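You operate a simulated robot arm through the tools that you are given. There is no shell and no other tool.

The job below is to be done with a simulated two-armed robot. You get a single attempt, and the scene is never put back.

Task
Curl the brim of the wide straw hat on the yellow bench all round with the lathe's roller.
Fine: set the lever to Slow and leave it; pull the roller out, switch off, leave the hat on the lathe.

Only the result counts: the job must be done as asked and must still hold three seconds after the hand-in. Knocking over, shifting, dropping, spilling or breaking anything else fails it.

Robot
Two 7-joint arms with two-finger parallel grippers on one trunk that stands fixed in place. Base frame: the origin is at the foot of the trunk, x ahead of it, y to its left, z up. Units: mm, rad, N and s.
The left shoulder is at [50, 165, 1180], the right one opposite. With the tool pointing down near the work surface each hand reaches from about 220 to 700 mm from the base axis, measured 20 degrees to its own side. Payload 3.91 kg a hand.
The tool frame of a hand sits at the grasp point between the pads (the TCP): z along the fingers, y along the line on which they close. The tips reach 30 mm beyond it. The gripper opens to 110 mm. The fingers are 20 mm wide and 10 mm thick; the gripper's body (48 by 112 mm) begins 55 mm behind the TCP.
Orientation is told as [roll, pitch, yaw] about the base's x, y, z axes, in that order, counted from this pose: with the fingers straight down and closing along the base's y, the tool's x points along the base's -x, its y along +y and its z along -z.

Tools
- The arms move only by the tool nudge_tool. It takes "left_series", "right_series" or both (then of equal length, played together; a hand with none holds still); each is a list of rows, each an object (a shift or turn left out is 0, a gripper value left out holds the last) with "linear": the shift along the tool's x, y, z in units of 100 mm (1.0 is 100 mm), a list of three; "rot": the turn, a rotation vector about the tool's x, y, z in units of 90 degrees (1.0 is 90 degrees), a list of three. In form: [{"linear": [x, y, z], "rot": [ax, ay, az]}, ...]. A call has 1 to 20 rows; each row is the pose to reach, as a shift and turn from the pose commanded when the call began, along the tool's axes at that moment. "left_claw" and "right_claw" are, for a hand that has rows, the finger opening in m, from 0 to 0.11, set as the call begins (left out, the last holds). A call with a number of a shift or a turn outside -1 to 1 is refused whole. A row lasts 0.2 s, in which the tool goes at most 50 mm and 0.15 rad; a call with a longer step from one row to the next is refused whole, and so is a gripper value outside its range. Where a pose cannot be reached the arm comes as near as it can. A force on the tool above 50 N (or 10 N above the force at the start of the call, whichever is more), or a blocked arm, ends the call early, and 0.2 s more pass. Each finger travels about 45 mm/s and halts on what it meets, pressing with about 39 N; the grip force reading is that of the motor and also rises with nothing between the fingers. The clock runs only during rows and for 0.2 s after the last one: add rows that repeat a pose to give the fingers time. It gives the time, the measured TCP pose, the force on the tool (base axes), the opening and the grip force at its end, in the units of the frame above (readings bear some noise), with the torque about the TCP (base axes, N m) and any sound that the robot's microphone picked up.
- Cameras (640 x 400 px; columns grow to the right, rows downward): "scene" is now at [112.6, 41.7, 1386.2]; the picture's right is [0.45, -0.89, 0.00], its down [-0.20, -0.10, -0.97] and it looks along [0.87, 0.44, -0.22] (base axes); focal length 214 px, centre (320, 200). "left" rides on the left gripper at [73, -17, -103] in its tool frame; the picture's right is [0.23, 0.97, 0.00], its down [-0.76, 0.18, -0.62] and it looks along [-0.61, 0.14, 0.78] (tool axes); focal length 222 px, centre (320, 200). "right" rides on the right gripper at [72, 17, -103] in its tool frame; the picture's right is [-0.23, 0.97, 0.00], its down [-0.76, -0.18, -0.62] and it looks along [-0.61, -0.14, 0.78] (tool axes); focal length 222 px, centre (320, 200). There is no depth. A picture from a camera that has moved, and an enlarged one, comes with that camera's place and axes in the base frame and with its lens.
- camera(camera): a new picture of that camera. It takes no simulated time.
- move_column(by): slides the trunk up (or, below 0, down) by that many mm; the arms and the scene camera ride with it, the base frame stays. It gives what a move gives, with no picture.
- turn_head(pan, tilt): turns the head with the scene camera to pan (to the left, within 1.396 rad either way) and tilt (down, from -0.506 to 1.204), counted from straight ahead of the robot. It gives what a move gives.
- enlarge(camera, box): a new picture of the part [left, top, right, bottom] of that camera's present view, enlarged. It takes no simulated time.
- close_job(): hands the job in; it is judged then, once.

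Nothing tells you positions but the pictures and the camera data. Unless the task says otherwise, let go and move clear before handing in.

The tools are called after ">>>" as name(argument=value, ...) on one line, values as JSON. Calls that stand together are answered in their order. nudge_tool: Moves the arms, as the interface text tells. Its arguments: {"type":"object","properties":{"left_series":{"type":"array"},"left_claw":{"type":"number"},"right_series":{"type":"array"},"right_claw":{"type":"number"}},"required":[]} The other tools are called the same way: move_column (by) slides the trunk up or down; turn_head (pan, tilt) turns the head that bears the scene camera; camera (camera) takes a picture; enlarge (camera, box) takes an enlarged picture of a part of a camera's view; close_job () hands the job in.

At the start:

```text
clock: 0.0
left_ee_pos: [238.4, 260.3, 1280.6]
left_tcp_rot: [-0.001, 0.004, -0.002]
left_ft_force: [1.0, 0.2, -0.1]
left_ft_torque: [0.0, -0.04, 0.01]
left_gripper_width: 109.9
left_grip_force: 0.0
right_ee_pos: [350.7, 30.9, 1354.9]
right_tcp_rot: [0.0, 0.0, 0.0]
right_ft_force: [-0.7, -0.3, 1.1]
right_ft_torque: [0.01, 0.02, 0.02]
right_gripper_width: 109.9
right_grip_force: 0.0
trunk travel left (down, up): [-400.0, 103.0]
head pan, tilt: [0.464, 0.225]
```

scene: 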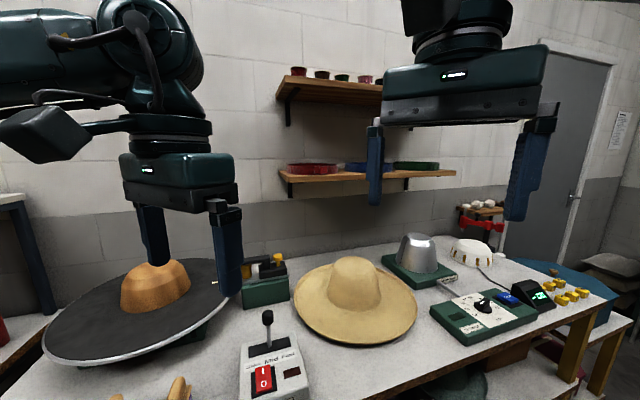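
right: 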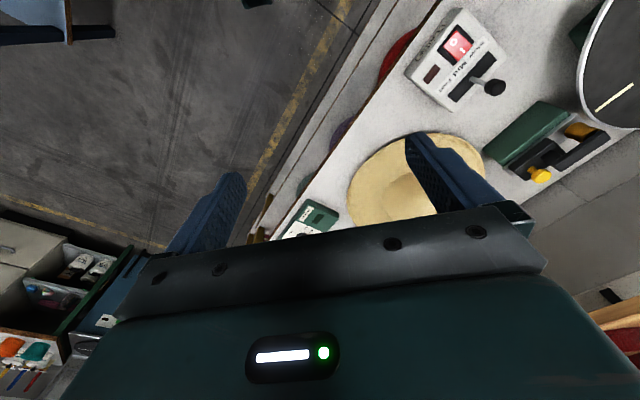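
left: 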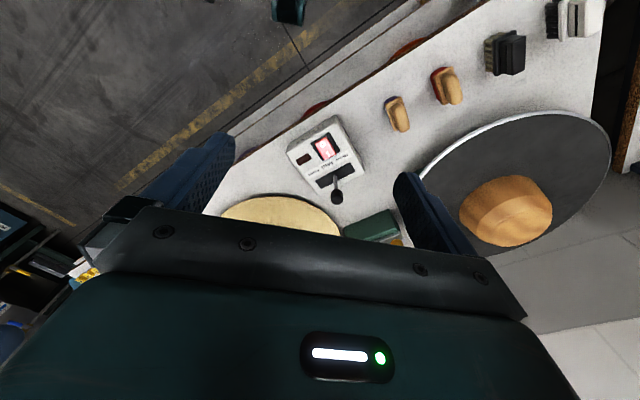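

I see a lathe (dark disc with a wooden block) at the left, a control box with a lever and a red rocker switch, a straw hat in the middle, and other devices to the right. I'll look closer at everything before moving.

>>> enlarge(camera="scene", box=[200, 220, 360, 400])

>>> enlarge(camera="scene", box=[370, 200, 640, 370])

>>> enlarge(camera="left", box=[220, 20, 620, 270])

>>> enlarge(camera="right", box=[240, 0, 640, 250])

>>> turn_head(pan=0.9, tilt=0.6)

```text
2.22 times, centred on (280, 310) of scene
camera zoom: at [112.6, 41.7, 1386.2], right [0.45, -0.89, 0.0], down [-0.2, -0.1, -0.97], along [0.87, 0.44, -0.22], focal length 477 px, centre (409, -44)
```

zoom: 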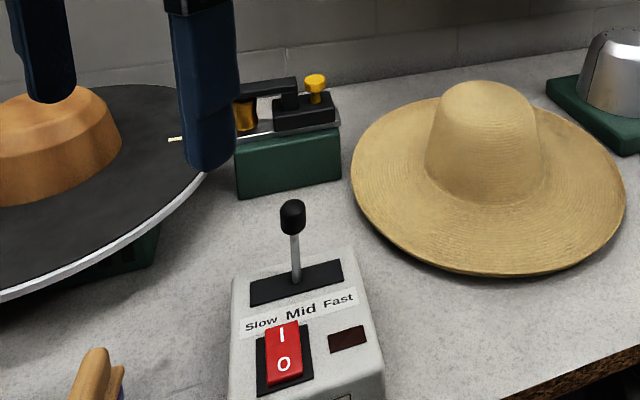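

```text
2.35 times, centred on (505, 285) of scene
camera zoom: at [112.6, 41.7, 1386.2], right [0.45, -0.89, 0.0], down [-0.2, -0.1, -0.97], along [0.87, 0.44, -0.22], focal length 505 px, centre (-115, 0)
```

zoom: 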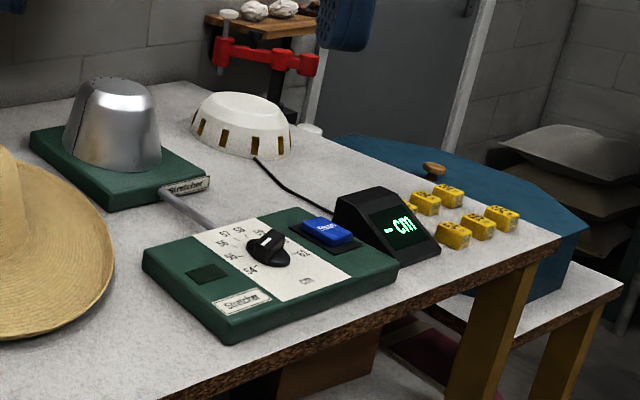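

```text
1.60 times, centred on (420, 145) of left
camera zoom: at [165.2, 242.8, 1384.7], right [-0.23, 0.97, 0.0], down [0.76, 0.18, 0.62], along [0.6, 0.14, -0.78], focal length 355 px, centre (160, 288)
```

zoom: 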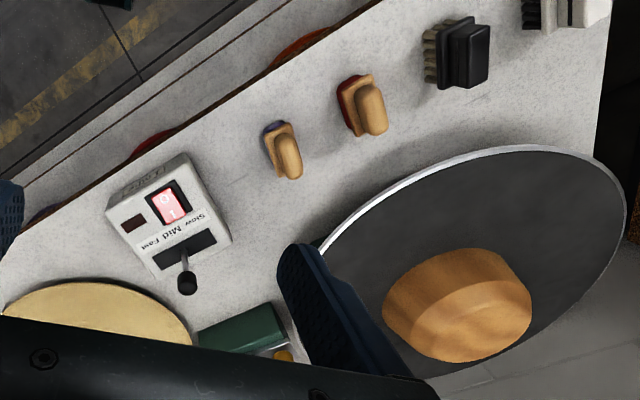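

```text
1.60 times, centred on (440, 125) of right
camera zoom: at [278.1, 48.2, 1460.1], right [0.23, 0.97, 0.0], down [0.76, -0.18, 0.62], along [0.61, -0.14, -0.78], focal length 355 px, centre (128, 320)
```

zoom: 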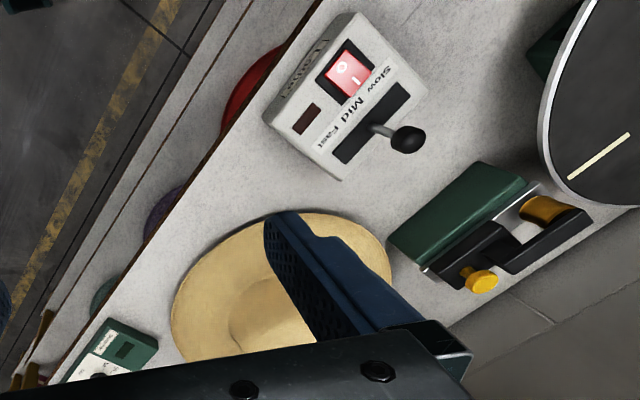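

```text
clock: 0.9
left_ee_pos: [237.3, 259.1, 1280.5]
left_tcp_rot: [0.0, 0.002, -0.001]
left_ft_force: [-0.6, 0.0, -0.4]
left_ft_torque: [0.01, 0.01, 0.01]
left_gripper_width: 110.0
left_grip_force: 0.1
right_ee_pos: [351.3, 30.9, 1354.5]
right_tcp_rot: [0.0, 0.0, 0.002]
right_ft_force: [-0.3, 0.3, -0.2]
right_ft_torque: [0.03, -0.02, -0.05]
right_gripper_width: 109.9
right_grip_force: 0.0
trunk travel left (down, up): [-400.0, 103.0]
head pan, tilt: [0.901, 0.6]
```

The head has turned, so I take a fresh look at the lathe and the control box from the scene camera.

>>> camera(camera="scene")

>>> camera(camera="left")

>>> camera(camera="right")

```text
taken
camera scene: at [84.2, 69.1, 1351.6], right [0.78, -0.62, 0.0], down [-0.35, -0.44, -0.83], along [0.51, 0.65, -0.56], focal length 214 px, centre (320, 200)
```

scene: 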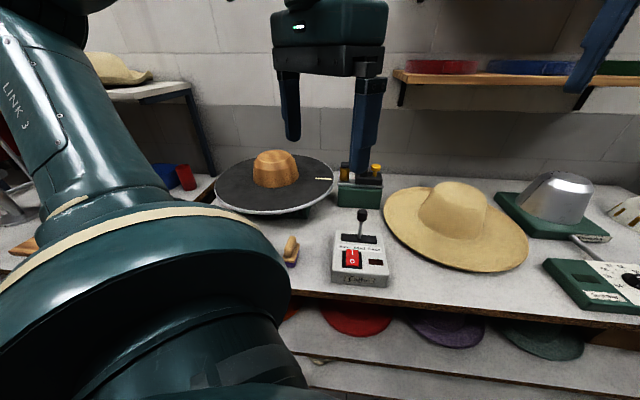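

```text
taken
camera left: at [165.2, 242.8, 1384.7], right [-0.23, 0.97, 0.0], down [0.76, 0.18, 0.62], along [0.61, 0.14, -0.78], focal length 222 px, centre (320, 200)
```

left: 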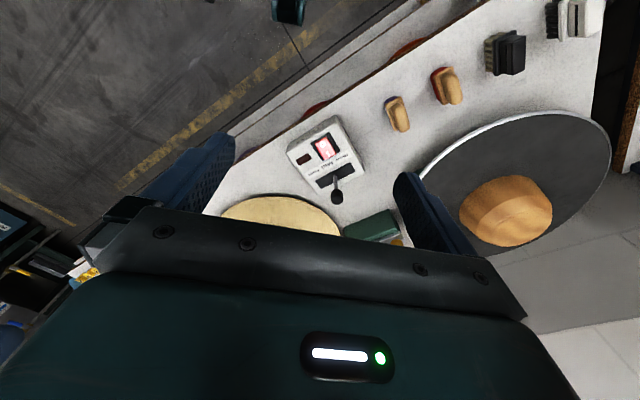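

```text
taken
camera right: at [278.2, 48.1, 1460.1], right [0.23, 0.97, 0.0], down [0.76, -0.18, 0.62], along [0.61, -0.14, -0.78], focal length 222 px, centre (320, 200)
```

right: 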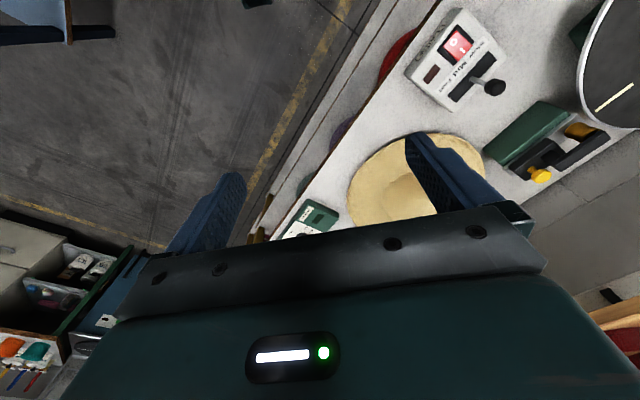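

The switch box is near (379, 307, 917), the roller's knob near (700, 517, 990), the hat near (738, 235, 885) and the lathe block near (430, 786, 970). I'll move the hands for closer looks: left hand up to unblock the view, right hand toward the hat.

>>> nudge_tool(left_series=[{"linear": [0, 0, -0.4]}, {"linear": [0, 0, -0.8]}, {"linear": [0, 0.2, -1.0]}], right_series=[{"linear": [-0.3, 0.2, 0.1]}, {"linear": [-0.6, 0.4, 0.2]}, {"linear": [-1.0, 0.6, 0.3]}])

>>> camera(camera="scene")

>>> camera(camera="right")

>>> camera(camera="left")

```text
clock: 1.7
left_ee_pos: [239.4, 282.3, 1380.9]
left_tcp_rot: [-0.002, 0.003, -0.002]
left_ft_force: [0.3, 0.0, 0.2]
left_ft_torque: [0.0, 0.0, -0.02]
left_gripper_width: 109.8
left_grip_force: 0.0
right_ee_pos: [448.7, 84.4, 1331.4]
right_tcp_rot: [0.023, -0.007, -0.004]
right_ft_force: [-0.4, 0.6, 0.0]
right_ft_torque: [0.0, -0.01, 0.02]
right_gripper_width: 109.9
right_grip_force: 0.2
right hand out of reach, approached as far as the arm can: row 3
trunk travel left (down, up): [-400.0, 103.0]
head pan, tilt: [0.901, 0.6]
```

```text
taken
camera scene: at [83.1, 69.9, 1351.6], right [0.78, -0.62, 0.0], down [-0.35, -0.44, -0.82], along [0.51, 0.65, -0.57], focal length 214 px, centre (320, 200)
```

scene: 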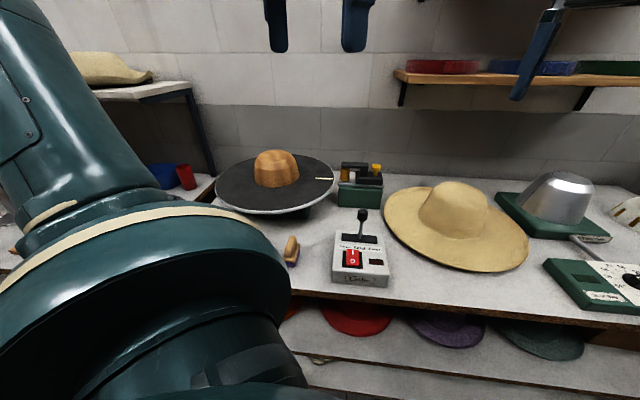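

```text
taken
camera right: at [374.7, 99.7, 1436.1], right [0.23, 0.97, 0.02], down [0.76, -0.19, 0.62], along [0.61, -0.13, -0.78], focal length 222 px, centre (320, 200)
```

right: 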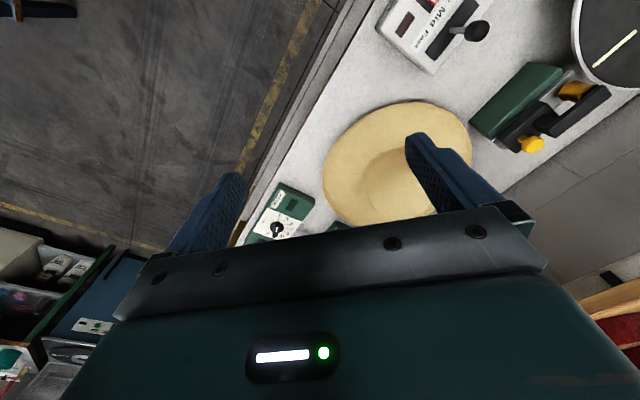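

```text
taken
camera left: at [165.4, 264.7, 1485.0], right [-0.22, 0.97, 0.0], down [0.76, 0.18, 0.62], along [0.61, 0.14, -0.78], focal length 222 px, centre (320, 200)
```

left: 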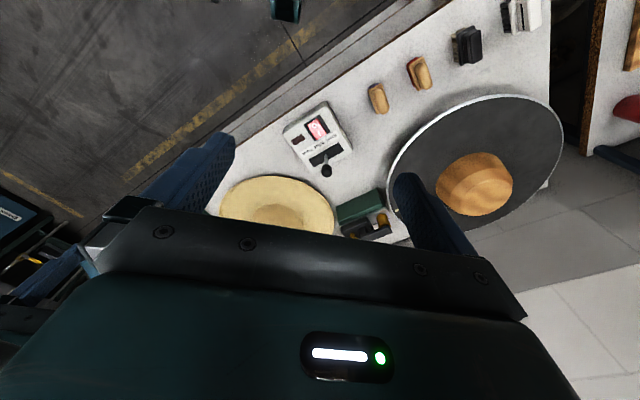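

The lathe, roller, box and hat are now all clear in the scene camera. I'll enlarge each to measure.

>>> enlarge(camera="scene", box=[200, 130, 400, 255])

>>> enlarge(camera="scene", box=[330, 150, 410, 200])

>>> enlarge(camera="scene", box=[370, 165, 540, 285])

>>> enlarge(camera="scene", box=[320, 200, 400, 300])

>>> enlarge(camera="left", box=[200, 20, 600, 260])

>>> enlarge(camera="right", box=[240, 0, 640, 250])

```text
3.20 times, centred on (300, 192) of scene
camera zoom: at [83.1, 69.9, 1351.6], right [0.78, -0.62, 0.0], down [-0.35, -0.44, -0.82], along [0.51, 0.65, -0.57], focal length 686 px, centre (384, 224)
```

zoom: 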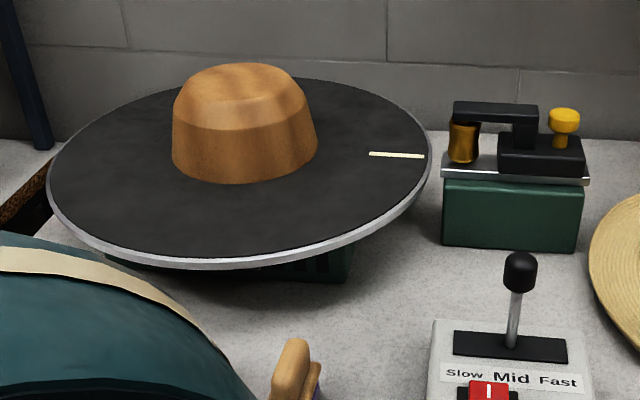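

```text
8.00 times, centred on (370, 175) of scene
camera zoom: at [83.1, 69.9, 1351.6], right [0.78, -0.62, 0.0], down [-0.35, -0.44, -0.82], along [0.51, 0.65, -0.57], focal length 1716 px, centre (-80, 400)
```

zoom: 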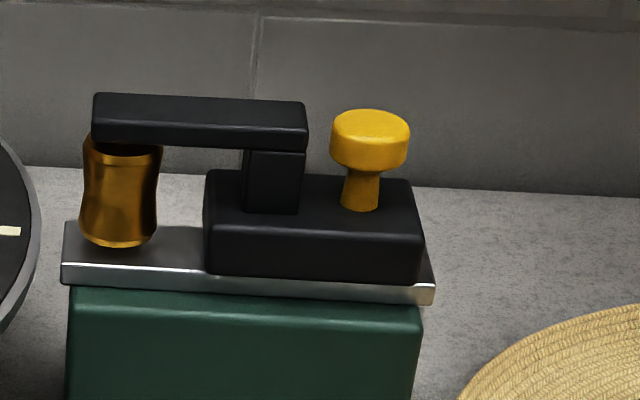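

```text
3.33 times, centred on (455, 225) of scene
camera zoom: at [83.1, 69.9, 1351.6], right [0.78, -0.62, 0.0], down [-0.35, -0.44, -0.82], along [0.51, 0.65, -0.57], focal length 715 px, centre (-130, 117)
```

zoom: 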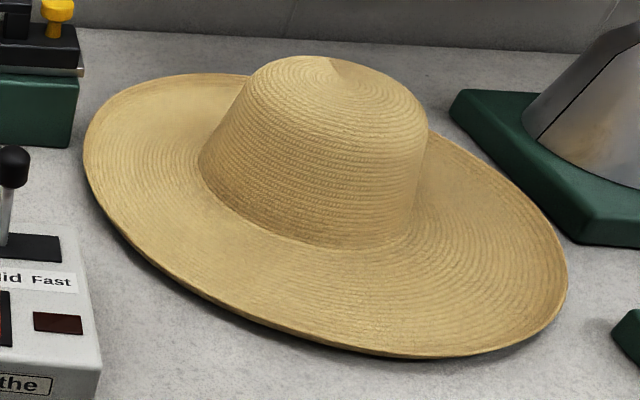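

```text
4.00 times, centred on (360, 250) of scene
camera zoom: at [83.1, 69.9, 1351.6], right [0.78, -0.62, 0.0], down [-0.35, -0.44, -0.82], along [0.51, 0.65, -0.57], focal length 858 px, centre (160, 0)
```

zoom: 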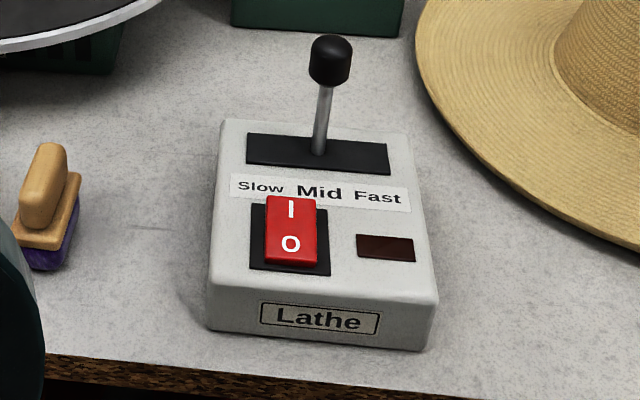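

```text
1.60 times, centred on (400, 140) of left
camera zoom: at [165.4, 264.7, 1485.0], right [-0.22, 0.97, 0.0], down [0.76, 0.18, 0.62], along [0.61, 0.14, -0.78], focal length 355 px, centre (192, 296)
```

zoom: 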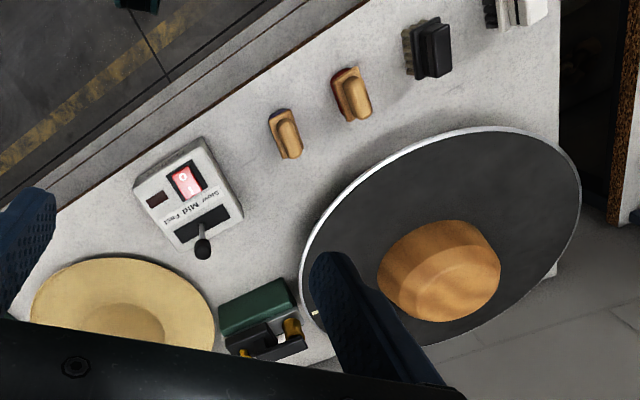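

```text
1.60 times, centred on (440, 125) of right
camera zoom: at [374.7, 99.7, 1436.1], right [0.23, 0.97, 0.02], down [0.76, -0.19, 0.62], along [0.61, -0.13, -0.78], focal length 355 px, centre (128, 320)
```

zoom: 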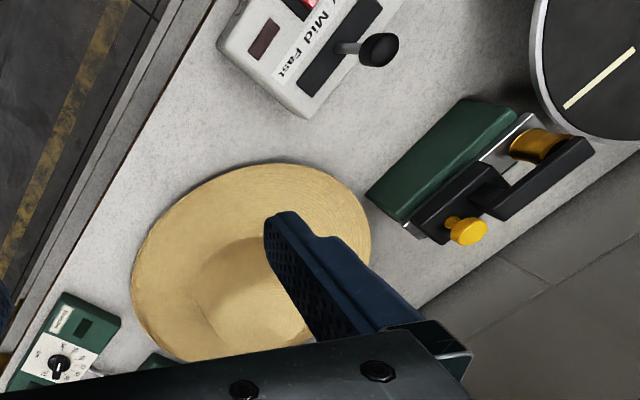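

I have a rough layout; the bench front runs at about 45°. I'll bring the left hand toward the lathe, yawed to face the bench, and lower the right hand in front of the bench to get better baselines.

>>> nudge_tool(left_series=[{"linear": [-0.15, 0.17, 0.17], "rot": [0, 0, -0.09]}, {"linear": [-0.3, 0.34, 0.34], "rot": [0, 0, -0.18]}, {"linear": [-0.45, 0.5, 0.5], "rot": [0, 0, -0.27]}, {"linear": [-0.6, 0.67, 0.67], "rot": [0, 0, -0.36]}, {"linear": [-0.75, 0.84, 0.84], "rot": [0, 0, -0.45]}, {"linear": [-0.9, 1.0, 1.0], "rot": [0, 0, -0.5]}], right_series=[{"linear": [0, -0.12, 0.17], "rot": [0, 0, -0.09]}, {"linear": [0, -0.25, 0.34], "rot": [0, 0, -0.18]}, {"linear": [0, -0.37, 0.5], "rot": [0, 0, -0.27]}, {"linear": [0, -0.5, 0.67], "rot": [0, 0, -0.36]}, {"linear": [0, -0.62, 0.84], "rot": [0, 0, -0.45]}, {"linear": [0, -0.75, 1.0], "rot": [0, 0, -0.5]}])

>>> camera(camera="right")

>>> camera(camera="left")

>>> camera(camera="scene")

```text
clock: 3.1
left_ee_pos: [328.2, 379.7, 1280.6]
left_tcp_rot: [0.005, 0.002, 0.786]
left_ft_force: [0.1, 0.2, 0.2]
left_ft_torque: [0.0, -0.01, 0.01]
left_gripper_width: 110.0
left_grip_force: 0.2
right_ee_pos: [448.7, 15.1, 1225.0]
right_tcp_rot: [-0.001, 0.001, 0.787]
right_ft_force: [0.0, 0.2, 0.3]
right_ft_torque: [-0.02, 0.0, 0.04]
right_gripper_width: 110.0
right_grip_force: 0.0
trunk travel left (down, up): [-400.0, 103.0]
head pan, tilt: [0.901, 0.6]
```

```text
taken
camera right: at [385.1, -24.2, 1329.7], right [-0.53, 0.85, 0.0], down [0.66, 0.41, 0.62], along [0.53, 0.33, -0.78], focal length 222 px, centre (320, 200)
```

right: 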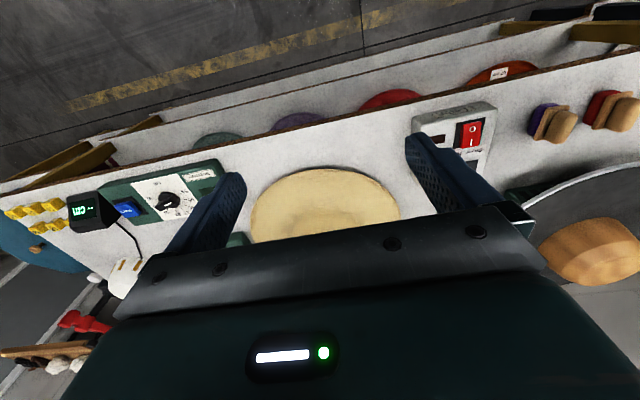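

```text
taken
camera left: at [289.3, 316.2, 1385.0], right [-0.85, 0.53, 0.0], down [0.41, 0.66, 0.62], along [0.33, 0.53, -0.78], focal length 222 px, centre (320, 200)
```

left: 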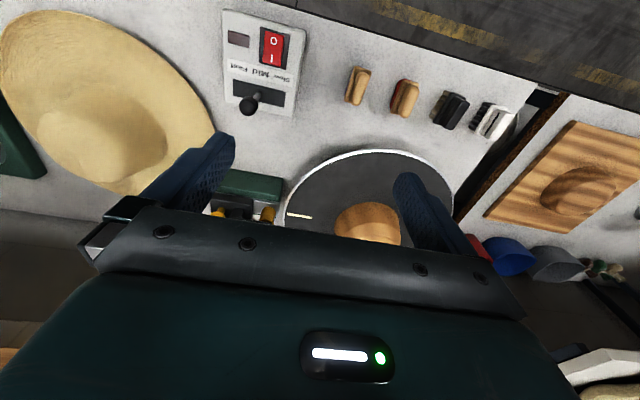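

```text
taken
camera scene: at [84.7, 69.1, 1351.6], right [0.78, -0.62, 0.0], down [-0.35, -0.44, -0.82], along [0.51, 0.65, -0.57], focal length 214 px, centre (320, 200)
```

scene: 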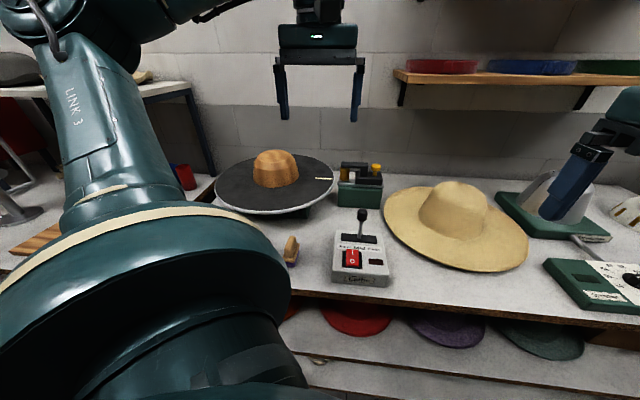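

The left camera now sees the box, the hat and the lathe well. I'll enlarge these for measuring.

>>> enlarge(camera="left", box=[180, 130, 480, 260])

>>> enlarge(camera="left", box=[0, 0, 320, 200])

>>> enlarge(camera="right", box=[160, 80, 520, 260])

```text
2.13 times, centred on (330, 195) of left
camera zoom: at [289.3, 316.2, 1385.0], right [-0.85, 0.53, 0.0], down [0.41, 0.66, 0.62], along [0.33, 0.53, -0.78], focal length 474 px, centre (299, 211)
```

zoom: 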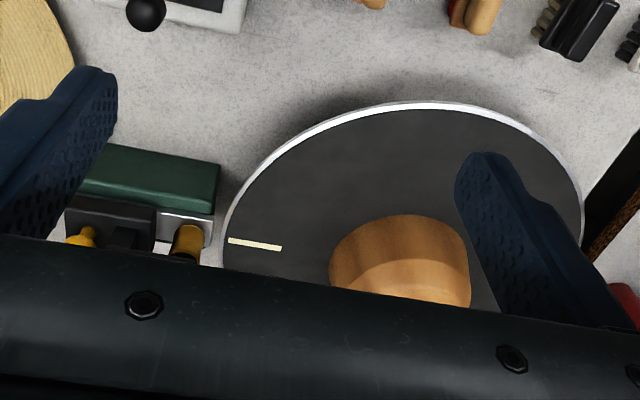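

```text
2.00 times, centred on (160, 100) of left
camera zoom: at [289.3, 316.2, 1385.0], right [-0.85, 0.53, 0.0], down [0.41, 0.66, 0.62], along [0.33, 0.53, -0.78], focal length 444 px, centre (640, 400)
```

zoom: 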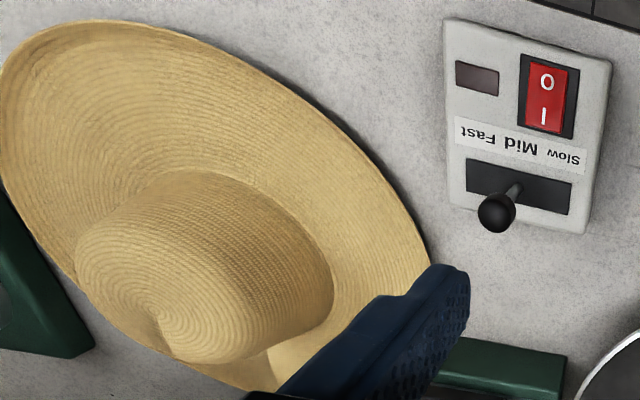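

```text
1.78 times, centred on (340, 170) of right
camera zoom: at [385.1, -24.2, 1329.7], right [-0.53, 0.85, 0.0], down [0.66, 0.41, 0.62], along [0.53, 0.33, -0.78], focal length 395 px, centre (284, 253)
```

zoom: 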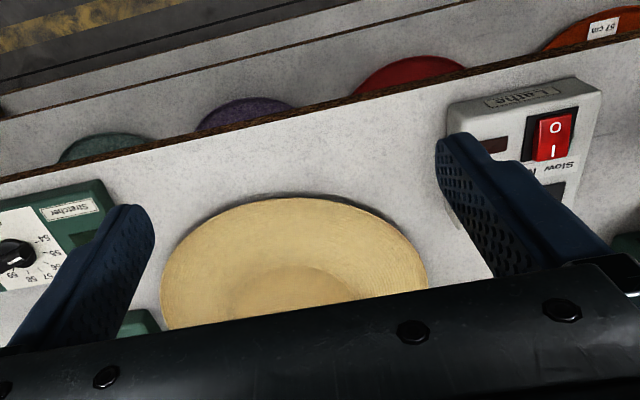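

I estimate: disc centre (408, 741), top z 960, radius 221; block about 88 tall; lever ball (441, 344, 1010); switch (375, 305, 928); roller (584, 557, 991); knob (655, 478, 1034); hat centre (790, 246), brim z about 880, radius 219. Next I retract the hands and lower the trunk to see how high the brim stands above the bench.

>>> nudge_tool(left_series=[{"linear": [0.25, 0, -0.25]}, {"linear": [0.5, 0, -0.5]}, {"linear": [0.75, 0, -0.75]}, {"linear": [1.0, 0, -1.0]}], right_series=[{"linear": [0.25, 0, 0]}, {"linear": [0.5, 0, 0]}, {"linear": [0.75, 0, 0]}, {"linear": [1.0, 0, 0]}])

>>> turn_head(pan=0.4, tilt=0.15)

>>> move_column(by=-300)

>>> camera(camera="scene")

```text
clock: 4.1
left_ee_pos: [255.9, 307.3, 1381.8]
left_tcp_rot: [0.002, 0.001, 0.784]
left_ft_force: [1.1, -0.8, 0.7]
left_ft_torque: [0.03, 0.01, -0.03]
left_gripper_width: 110.1
left_grip_force: 0.1
right_ee_pos: [375.3, -57.1, 1225.0]
right_tcp_rot: [0.001, -0.001, 0.787]
right_ft_force: [1.0, -0.6, 0.2]
right_ft_torque: [-0.02, 0.01, 0.0]
right_gripper_width: 109.9
right_grip_force: 0.1
trunk travel left (down, up): [-400.0, 103.0]
head pan, tilt: [0.901, 0.6]
```

```text
clock: 5.0
left_ee_pos: [257.3, 308.5, 1381.5]
left_tcp_rot: [0.001, 0.001, 0.784]
left_ft_force: [-0.2, -0.8, 0.3]
left_ft_torque: [0.01, 0.0, 0.0]
left_gripper_width: 110.2
left_grip_force: 0.2
right_ee_pos: [376.7, -55.8, 1224.1]
right_tcp_rot: [-0.002, 0.001, 0.787]
right_ft_force: [-0.5, -0.4, -0.1]
right_ft_torque: [-0.02, -0.01, 0.0]
right_gripper_width: 110.0
right_grip_force: 0.1
trunk travel left (down, up): [-400.0, 103.0]
head pan, tilt: [0.4, 0.15]
```

```text
clock: 8.0
left_ee_pos: [256.7, 307.7, 1082.2]
left_tcp_rot: [0.001, 0.002, 0.784]
left_ft_force: [0.0, -0.9, 0.5]
left_ft_torque: [0.0, -0.03, 0.01]
left_gripper_width: 109.7
left_grip_force: 0.1
right_ee_pos: [376.7, -55.9, 924.9]
right_tcp_rot: [-0.001, 0.0, 0.786]
right_ft_force: [-0.9, -0.4, -0.1]
right_ft_torque: [0.02, -0.02, 0.04]
right_gripper_width: 109.9
right_grip_force: 0.0
trunk travel left (down, up): [-100.0, 403.0]
head pan, tilt: [0.4, 0.15]
```

```text
taken
camera scene: at [114.6, 36.0, 1093.1], right [0.39, -0.92, 0.0], down [-0.14, -0.06, -0.99], along [0.91, 0.38, -0.15], focal length 214 px, centre (320, 200)
```

scene: 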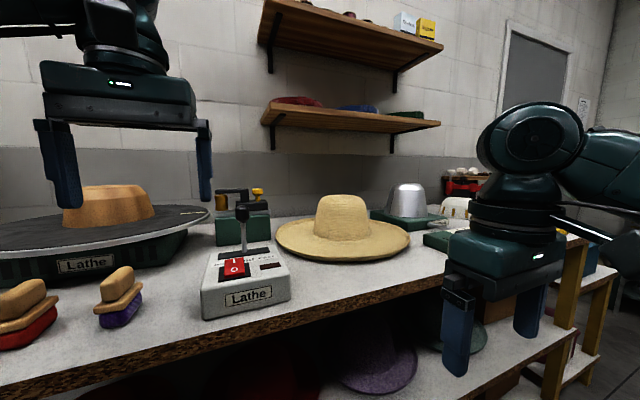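

The low view is useful. I'll enlarge the hat, the roller, and the box.

>>> enlarge(camera="scene", box=[265, 180, 425, 280])

>>> enlarge(camera="scene", box=[190, 170, 300, 330])

>>> enlarge(camera="scene", box=[0, 170, 280, 300])

>>> enlarge(camera="scene", box=[265, 230, 345, 280])

>>> enlarge(camera="scene", box=[345, 220, 425, 270])

```text
4.00 times, centred on (345, 230) of scene
camera zoom: at [114.6, 36.0, 1093.1], right [0.39, -0.92, 0.0], down [-0.14, -0.06, -0.99], along [0.91, 0.38, -0.15], focal length 858 px, centre (220, 80)
```

zoom: 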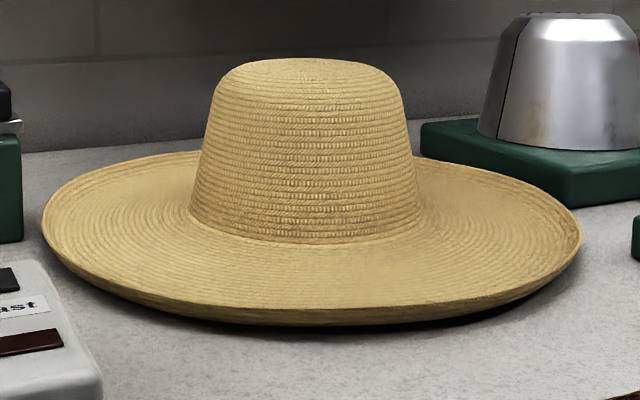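

```text
2.50 times, centred on (245, 250) of scene
camera zoom: at [114.6, 36.0, 1093.1], right [0.39, -0.92, 0.0], down [-0.14, -0.06, -0.99], along [0.91, 0.38, -0.15], focal length 536 px, centre (508, 75)
```

zoom: 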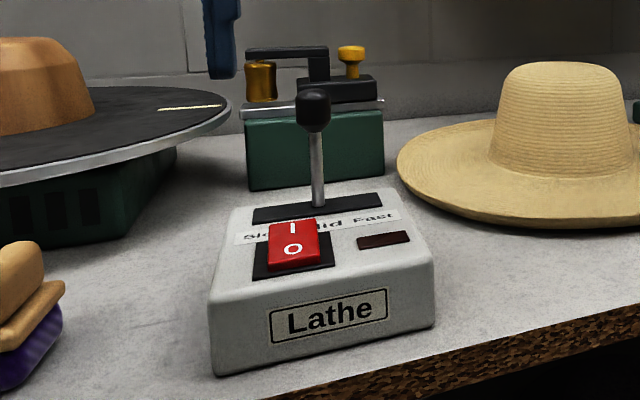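

```text
2.29 times, centred on (140, 235) of scene
camera zoom: at [114.6, 36.0, 1093.1], right [0.39, -0.92, 0.0], down [-0.14, -0.06, -0.99], along [0.91, 0.38, -0.15], focal length 490 px, centre (731, 120)
```

zoom: 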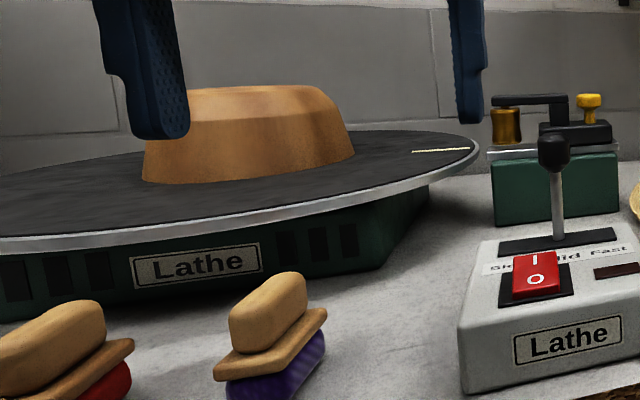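

```text
8.00 times, centred on (305, 255) of scene
camera zoom: at [114.6, 36.0, 1093.1], right [0.39, -0.92, 0.0], down [-0.14, -0.06, -0.99], along [0.91, 0.38, -0.15], focal length 1716 px, centre (440, -240)
```

zoom: 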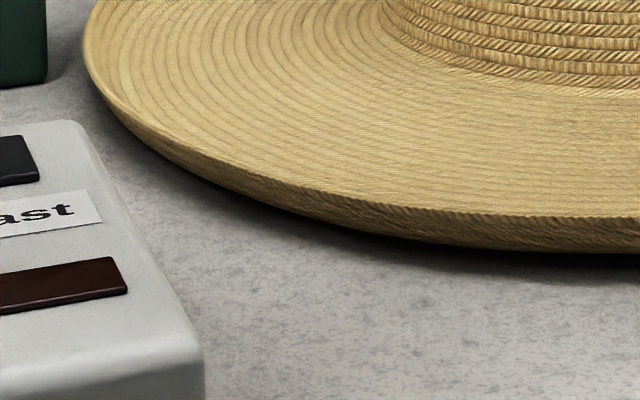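

```text
8.00 times, centred on (385, 245) of scene
camera zoom: at [114.6, 36.0, 1093.1], right [0.39, -0.92, 0.0], down [-0.14, -0.06, -0.99], along [0.91, 0.38, -0.15], focal length 1716 px, centre (-200, -160)
```

zoom: 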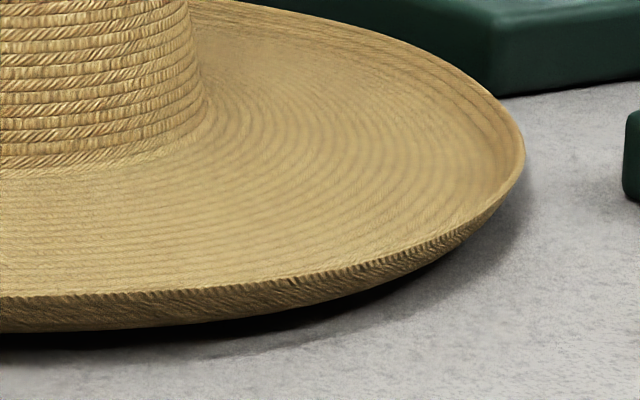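

The brim is slightly turned up at the edge, and the box and the dial panel leave no room to slide the hat forward. So the right hand will pinch and lift the near edge, then the left hand takes a deep level grip. First I rotate the right hand so that its closing axis faces the brim.

>>> nudge_tool(right_series=[{"linear": [0, 0, -0.1], "rot": [0, 0, 0.09]}, {"linear": [0, 0, -0.2], "rot": [0, 0, 0.18]}, {"linear": [0, 0, -0.3], "rot": [0, 0, 0.27]}, {"linear": [0, 0, -0.4], "rot": [0, 0, 0.36]}, {"linear": [0, 0, -0.5], "rot": [0, 0, 0.45]}, {"linear": [0, 0, -0.6], "rot": [0, 0, 0.54]}, {"linear": [0, 0, -0.7], "rot": [0, 0, 0.63]}, {"linear": [0, 0, -0.8], "rot": [0, 0, 0.72]}, {"linear": [0, 0, -0.9], "rot": [0, 0, 0.81]}, {"linear": [0, 0, -1.0], "rot": [0, 0, 0.9]}, {"linear": [0, 0, -1.0], "rot": [0, 0, 0.98]}, {"linear": [0, 0, -1.0], "rot": [0, 0, 1.0]}])

>>> camera(camera="scene")

```text
clock: 10.6
left_ee_pos: [256.3, 308.6, 1081.0]
left_tcp_rot: [0.002, 0.002, 0.784]
left_ft_force: [-0.6, 0.5, -0.5]
left_ft_torque: [0.01, -0.01, -0.03]
left_gripper_width: 109.9
left_grip_force: 0.1
right_ee_pos: [375.7, -56.0, 1025.6]
right_tcp_rot: [-0.001, 0.001, -0.786]
right_ft_force: [-0.7, 0.7, 0.3]
right_ft_torque: [0.0, -0.03, -0.01]
right_gripper_width: 110.1
right_grip_force: 0.0
trunk travel left (down, up): [-100.0, 403.0]
head pan, tilt: [0.4, 0.15]
```

```text
taken
camera scene: at [114.6, 36.0, 1093.1], right [0.39, -0.92, 0.0], down [-0.14, -0.06, -0.99], along [0.91, 0.38, -0.15], focal length 214 px, centre (320, 200)
```

scene: 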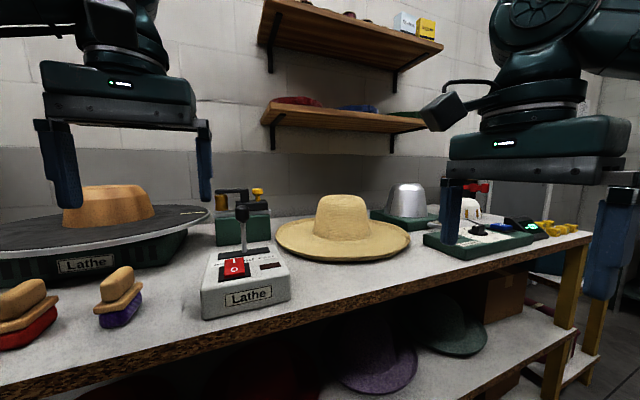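

The right hand is rotated as intended with its camera on the left side. Now I tilt the fingers 45° forward and move toward the near brim edge, with the opening reduced.

>>> nudge_tool(right_series=[{"linear": [-0.07, 0.17, 0], "rot": [-0.09, 0, 0]}, {"linear": [-0.14, 0.34, 0], "rot": [-0.18, 0, 0]}, {"linear": [-0.21, 0.5, 0], "rot": [-0.27, 0, 0]}, {"linear": [-0.28, 0.67, 0], "rot": [-0.36, 0, 0]}, {"linear": [-0.35, 0.84, 0], "rot": [-0.45, 0, 0]}, {"linear": [-0.4, 1.0, 0], "rot": [-0.5, 0, 0]}], right_claw=0.05)

>>> camera(camera="scene")

>>> camera(camera="right")

```text
clock: 12.0
left_ee_pos: [257.8, 308.4, 1082.4]
left_tcp_rot: [0.001, 0.002, 0.785]
left_ft_force: [0.0, -0.5, 0.6]
left_ft_torque: [-0.04, 0.0, 0.0]
left_gripper_width: 110.2
left_grip_force: 0.1
right_ee_pos: [476.1, -12.7, 1025.2]
right_tcp_rot: [0.788, 0.001, -0.785]
right_ft_force: [0.4, -0.2, 0.0]
right_ft_torque: [0.02, 0.0, 0.02]
right_gripper_width: 50.2
right_grip_force: 0.0
trunk travel left (down, up): [-100.0, 403.0]
head pan, tilt: [0.4, 0.15]
```

```text
taken
camera scene: at [114.6, 35.9, 1093.1], right [0.39, -0.92, 0.0], down [-0.14, -0.06, -0.99], along [0.91, 0.38, -0.15], focal length 214 px, centre (320, 200)
```

scene: 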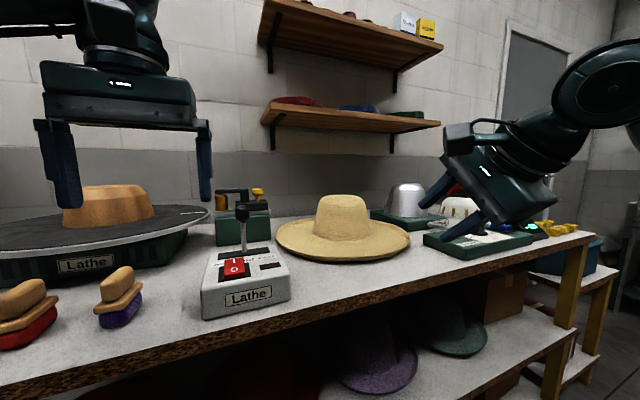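

```text
taken
camera right: at [381.3, -6.2, 1112.7], right [0.65, 0.32, 0.69], down [0.14, -0.94, 0.31], along [0.75, -0.11, -0.65], focal length 222 px, centre (320, 200)
```

right: 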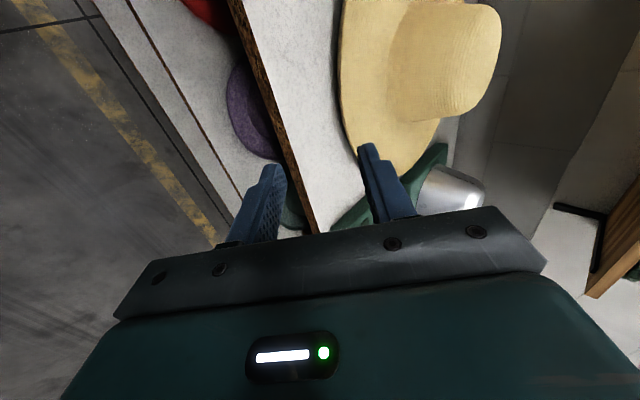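

The right hand's tilt is good. I move it closer to the brim along its pointing direction, then look again.

>>> nudge_tool(right_series=[{"linear": [-0.1, 0.07, 0.22]}, {"linear": [-0.2, 0.14, 0.45]}, {"linear": [-0.3, 0.21, 0.68]}, {"linear": [-0.39, 0.29, 0.9]}])

>>> camera(camera="scene")

>>> camera(camera="right")

```text
clock: 13.0
left_ee_pos: [256.5, 309.1, 1081.1]
left_tcp_rot: [0.002, 0.002, 0.783]
left_ft_force: [-1.0, 0.3, -0.6]
left_ft_torque: [-0.03, 0.0, 0.01]
left_gripper_width: 110.1
left_grip_force: 0.1
right_ee_pos: [562.9, 16.3, 984.6]
right_tcp_rot: [0.786, 0.0, -0.788]
right_ft_force: [-0.9, 0.2, 0.2]
right_ft_torque: [-0.03, 0.01, 0.0]
right_gripper_width: 50.1
right_grip_force: 0.1
trunk travel left (down, up): [-100.0, 403.0]
head pan, tilt: [0.4, 0.15]
```

```text
taken
camera scene: at [114.6, 36.0, 1093.1], right [0.39, -0.92, 0.0], down [-0.14, -0.06, -0.99], along [0.91, 0.38, -0.15], focal length 214 px, centre (320, 200)
```

scene: 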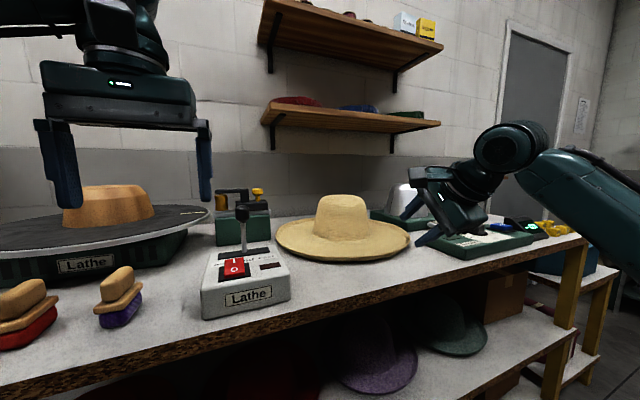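

```text
taken
camera right: at [468.1, 25.6, 1070.6], right [0.65, 0.33, 0.69], down [0.14, -0.94, 0.32], along [0.75, -0.11, -0.65], focal length 222 px, centre (320, 200)
```

right: 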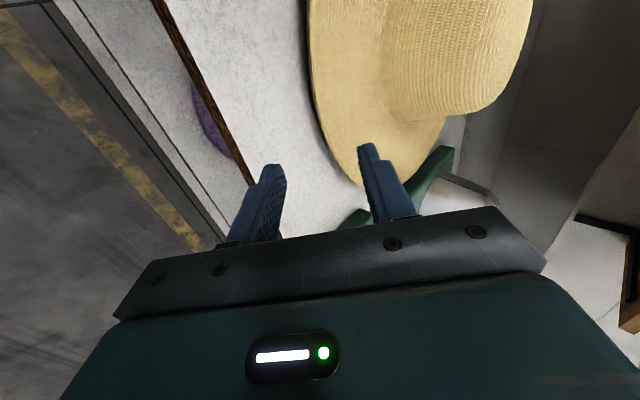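

The edge appears where I predicted. I'll zoom to see the rim's profile near the intended pinch point.

>>> enlarge(camera="right", box=[260, 40, 420, 200])

>>> enlarge(camera="scene", box=[360, 200, 480, 275])

```text
2.50 times, centred on (340, 120) of right
camera zoom: at [468.1, 25.6, 1070.6], right [0.65, 0.33, 0.69], down [0.14, -0.94, 0.32], along [0.75, -0.11, -0.65], focal length 555 px, centre (270, 400)
```

zoom: 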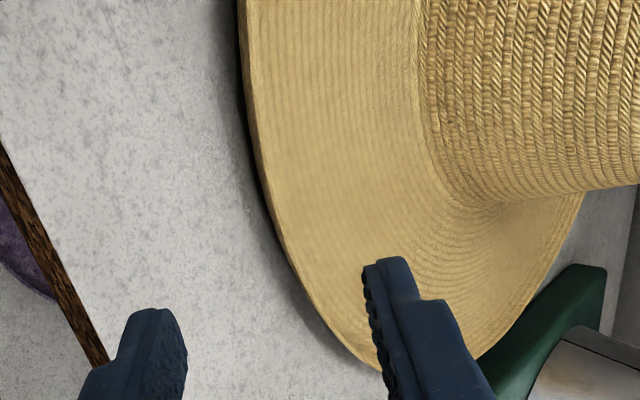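

```text
5.33 times, centred on (420, 238) of scene
camera zoom: at [114.6, 36.0, 1093.1], right [0.39, -0.92, 0.0], down [-0.14, -0.06, -0.99], along [0.91, 0.38, -0.15], focal length 1144 px, centre (-213, 0)
```

zoom: 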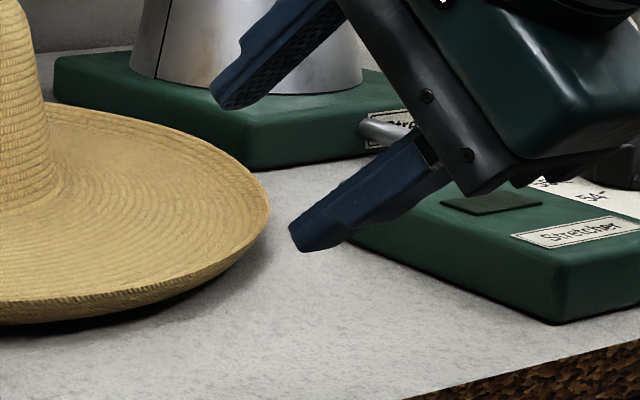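

The rim curls up about 15–20 mm. I'll move to just in front of the edge with a 20 mm opening, then feel for the bench height.

>>> nudge_tool(right_series=[{"linear": [0, 0.01, 0.25]}, {"linear": [0, 0.01, 0.5]}, {"linear": [0, 0.02, 0.75]}, {"linear": [0, 0.02, 0.98]}, {"linear": [0, 0.02, 0.98]}], right_claw=0.02)

>>> enlarge(camera="scene", box=[330, 190, 490, 290])

>>> camera(camera="right")

```text
clock: 14.2
left_ee_pos: [255.8, 308.6, 1081.1]
left_tcp_rot: [-0.001, 0.002, 0.784]
left_ft_force: [-0.1, 0.2, -0.6]
left_ft_torque: [-0.01, -0.01, 0.03]
left_gripper_width: 110.0
left_grip_force: 0.1
right_ee_pos: [613.2, 69.4, 915.6]
right_tcp_rot: [0.787, -0.001, -0.784]
right_ft_force: [-0.5, 0.5, 0.6]
right_ft_torque: [-0.02, 0.01, -0.02]
right_gripper_width: 20.3
right_grip_force: 0.0
trunk travel left (down, up): [-100.0, 403.0]
head pan, tilt: [0.4, 0.15]
```

```text
4.00 times, centred on (410, 240) of scene
camera zoom: at [114.7, 36.1, 1093.0], right [0.39, -0.92, 0.0], down [-0.14, -0.06, -0.99], along [0.91, 0.38, -0.15], focal length 858 px, centre (-40, 40)
```

zoom: 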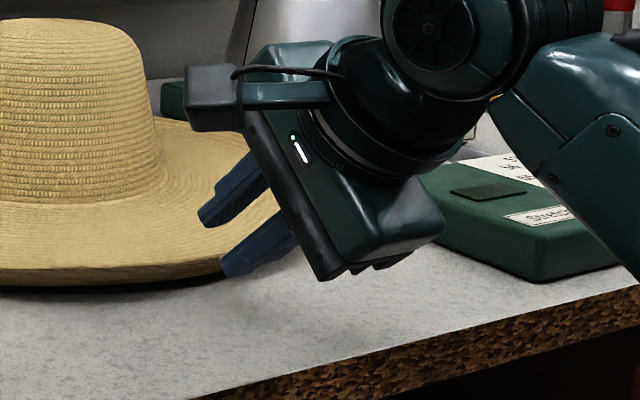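

```text
taken
camera right: at [518.8, 76.5, 1001.4], right [0.65, 0.33, 0.69], down [0.14, -0.94, 0.32], along [0.75, -0.11, -0.65], focal length 222 px, centre (320, 200)
```

right: 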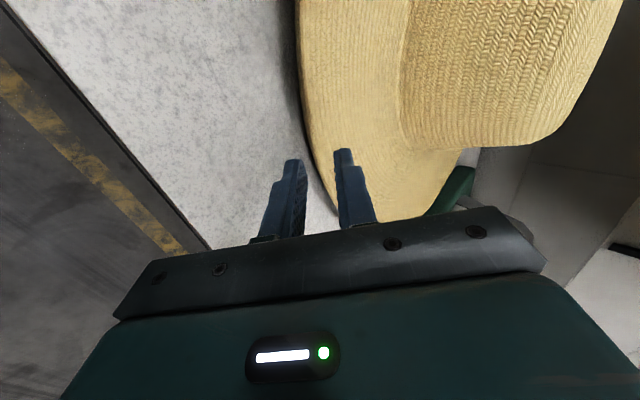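

The fingers appear to straddle the rim line. Let me zoom in before descending.

>>> enlarge(camera="right", box=[260, 100, 400, 230])

>>> enlarge(camera="scene", box=[370, 230, 420, 265])

```text
3.08 times, centred on (330, 165) of right
camera zoom: at [518.8, 76.5, 1001.4], right [0.65, 0.33, 0.69], down [0.14, -0.94, 0.32], along [0.75, -0.11, -0.65], focal length 684 px, centre (289, 308)
```

zoom: 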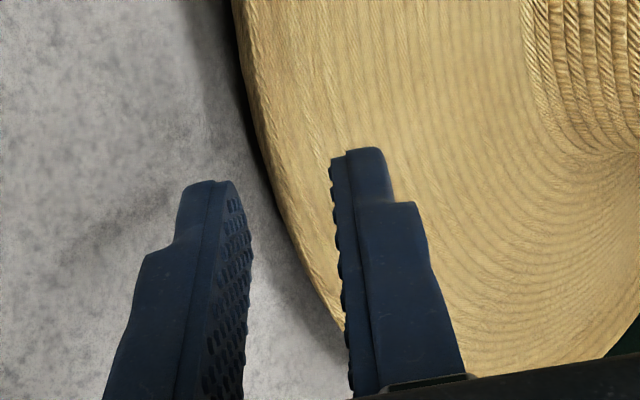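

```text
11.43 times, centred on (395, 248) of scene
camera zoom: at [114.7, 36.1, 1093.0], right [0.39, -0.92, 0.0], down [-0.14, -0.06, -0.99], along [0.91, 0.38, -0.15], focal length 2451 px, centre (-537, -343)
```

zoom: 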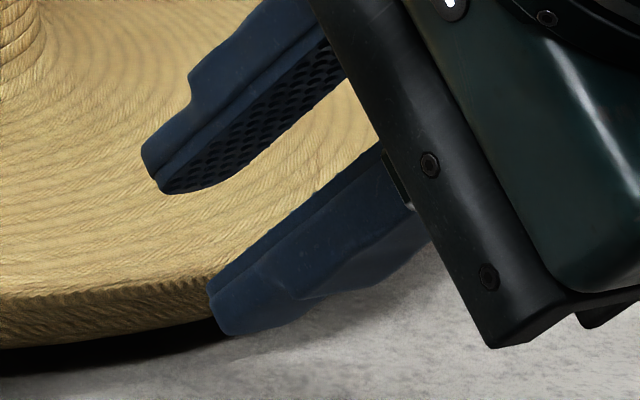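

Fingertips are outside the rim and above the bench. I descend slowly to feel for the bench.

>>> nudge_tool(right_series=[{"linear": [0, -0.03, 0.03]}, {"linear": [0, -0.06, 0.06]}, {"linear": [0, -0.085, 0.085]}])

>>> enlarge(camera="scene", box=[370, 230, 420, 265])

```text
clock: 15.0
left_ee_pos: [256.4, 309.1, 1079.6]
left_tcp_rot: [0.003, 0.001, 0.785]
left_ft_force: [-0.5, 0.1, 0.0]
left_ft_torque: [0.0, 0.02, -0.02]
left_gripper_width: 110.0
left_grip_force: 0.0
right_ee_pos: [612.9, 66.9, 903.1]
right_tcp_rot: [0.788, 0.001, -0.786]
right_ft_force: [-0.7, -0.7, 1.8]
right_ft_torque: [0.0, 0.0, 0.04]
right_gripper_width: 20.1
right_grip_force: 0.3
trunk travel left (down, up): [-100.0, 403.0]
head pan, tilt: [0.4, 0.15]
```

```text
11.43 times, centred on (395, 248) of scene
camera zoom: at [114.5, 35.9, 1093.1], right [0.39, -0.92, 0.0], down [-0.14, -0.06, -0.99], along [0.91, 0.38, -0.15], focal length 2451 px, centre (-537, -343)
```

zoom: 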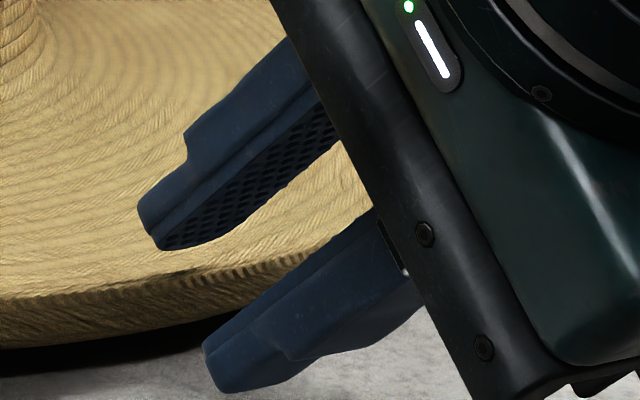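

Not yet in contact. Continuing down in small steps.

>>> nudge_tool(right_series=[{"linear": [0, -0.014, 0.014]}, {"linear": [0, -0.028, 0.028]}])

>>> nudge_tool(right_series=[{"linear": [0, -0.014, 0.014]}, {"linear": [0, -0.021, 0.021]}])

```text
clock: 15.6
left_ee_pos: [255.0, 308.0, 1082.6]
left_tcp_rot: [0.003, 0.001, 0.783]
left_ft_force: [-0.8, -0.5, -0.1]
left_ft_torque: [-0.03, 0.0, 0.02]
left_gripper_width: 110.0
left_grip_force: 0.1
right_ee_pos: [611.6, 68.6, 901.3]
right_tcp_rot: [0.795, -0.002, -0.786]
right_ft_force: [-1.7, -3.9, 11.7]
right_ft_torque: [0.3, -0.13, 0.01]
right_gripper_width: 22.4
right_grip_force: 2.4
trunk travel left (down, up): [-100.0, 403.0]
head pan, tilt: [0.4, 0.15]
```

```text
clock: 16.2
left_ee_pos: [254.5, 307.7, 1082.1]
left_tcp_rot: [0.001, 0.001, 0.785]
left_ft_force: [-0.1, 0.3, 0.5]
left_ft_torque: [0.03, 0.03, 0.03]
left_gripper_width: 109.8
left_grip_force: 0.1
right_ee_pos: [611.0, 66.4, 899.6]
right_tcp_rot: [0.794, -0.003, -0.785]
right_ft_force: [-3.8, -7.0, 22.6]
right_ft_torque: [0.57, -0.23, -0.05]
right_gripper_width: 25.3
right_grip_force: 4.9
trunk travel left (down, up): [-100.0, 403.0]
head pan, tilt: [0.4, 0.15]
```

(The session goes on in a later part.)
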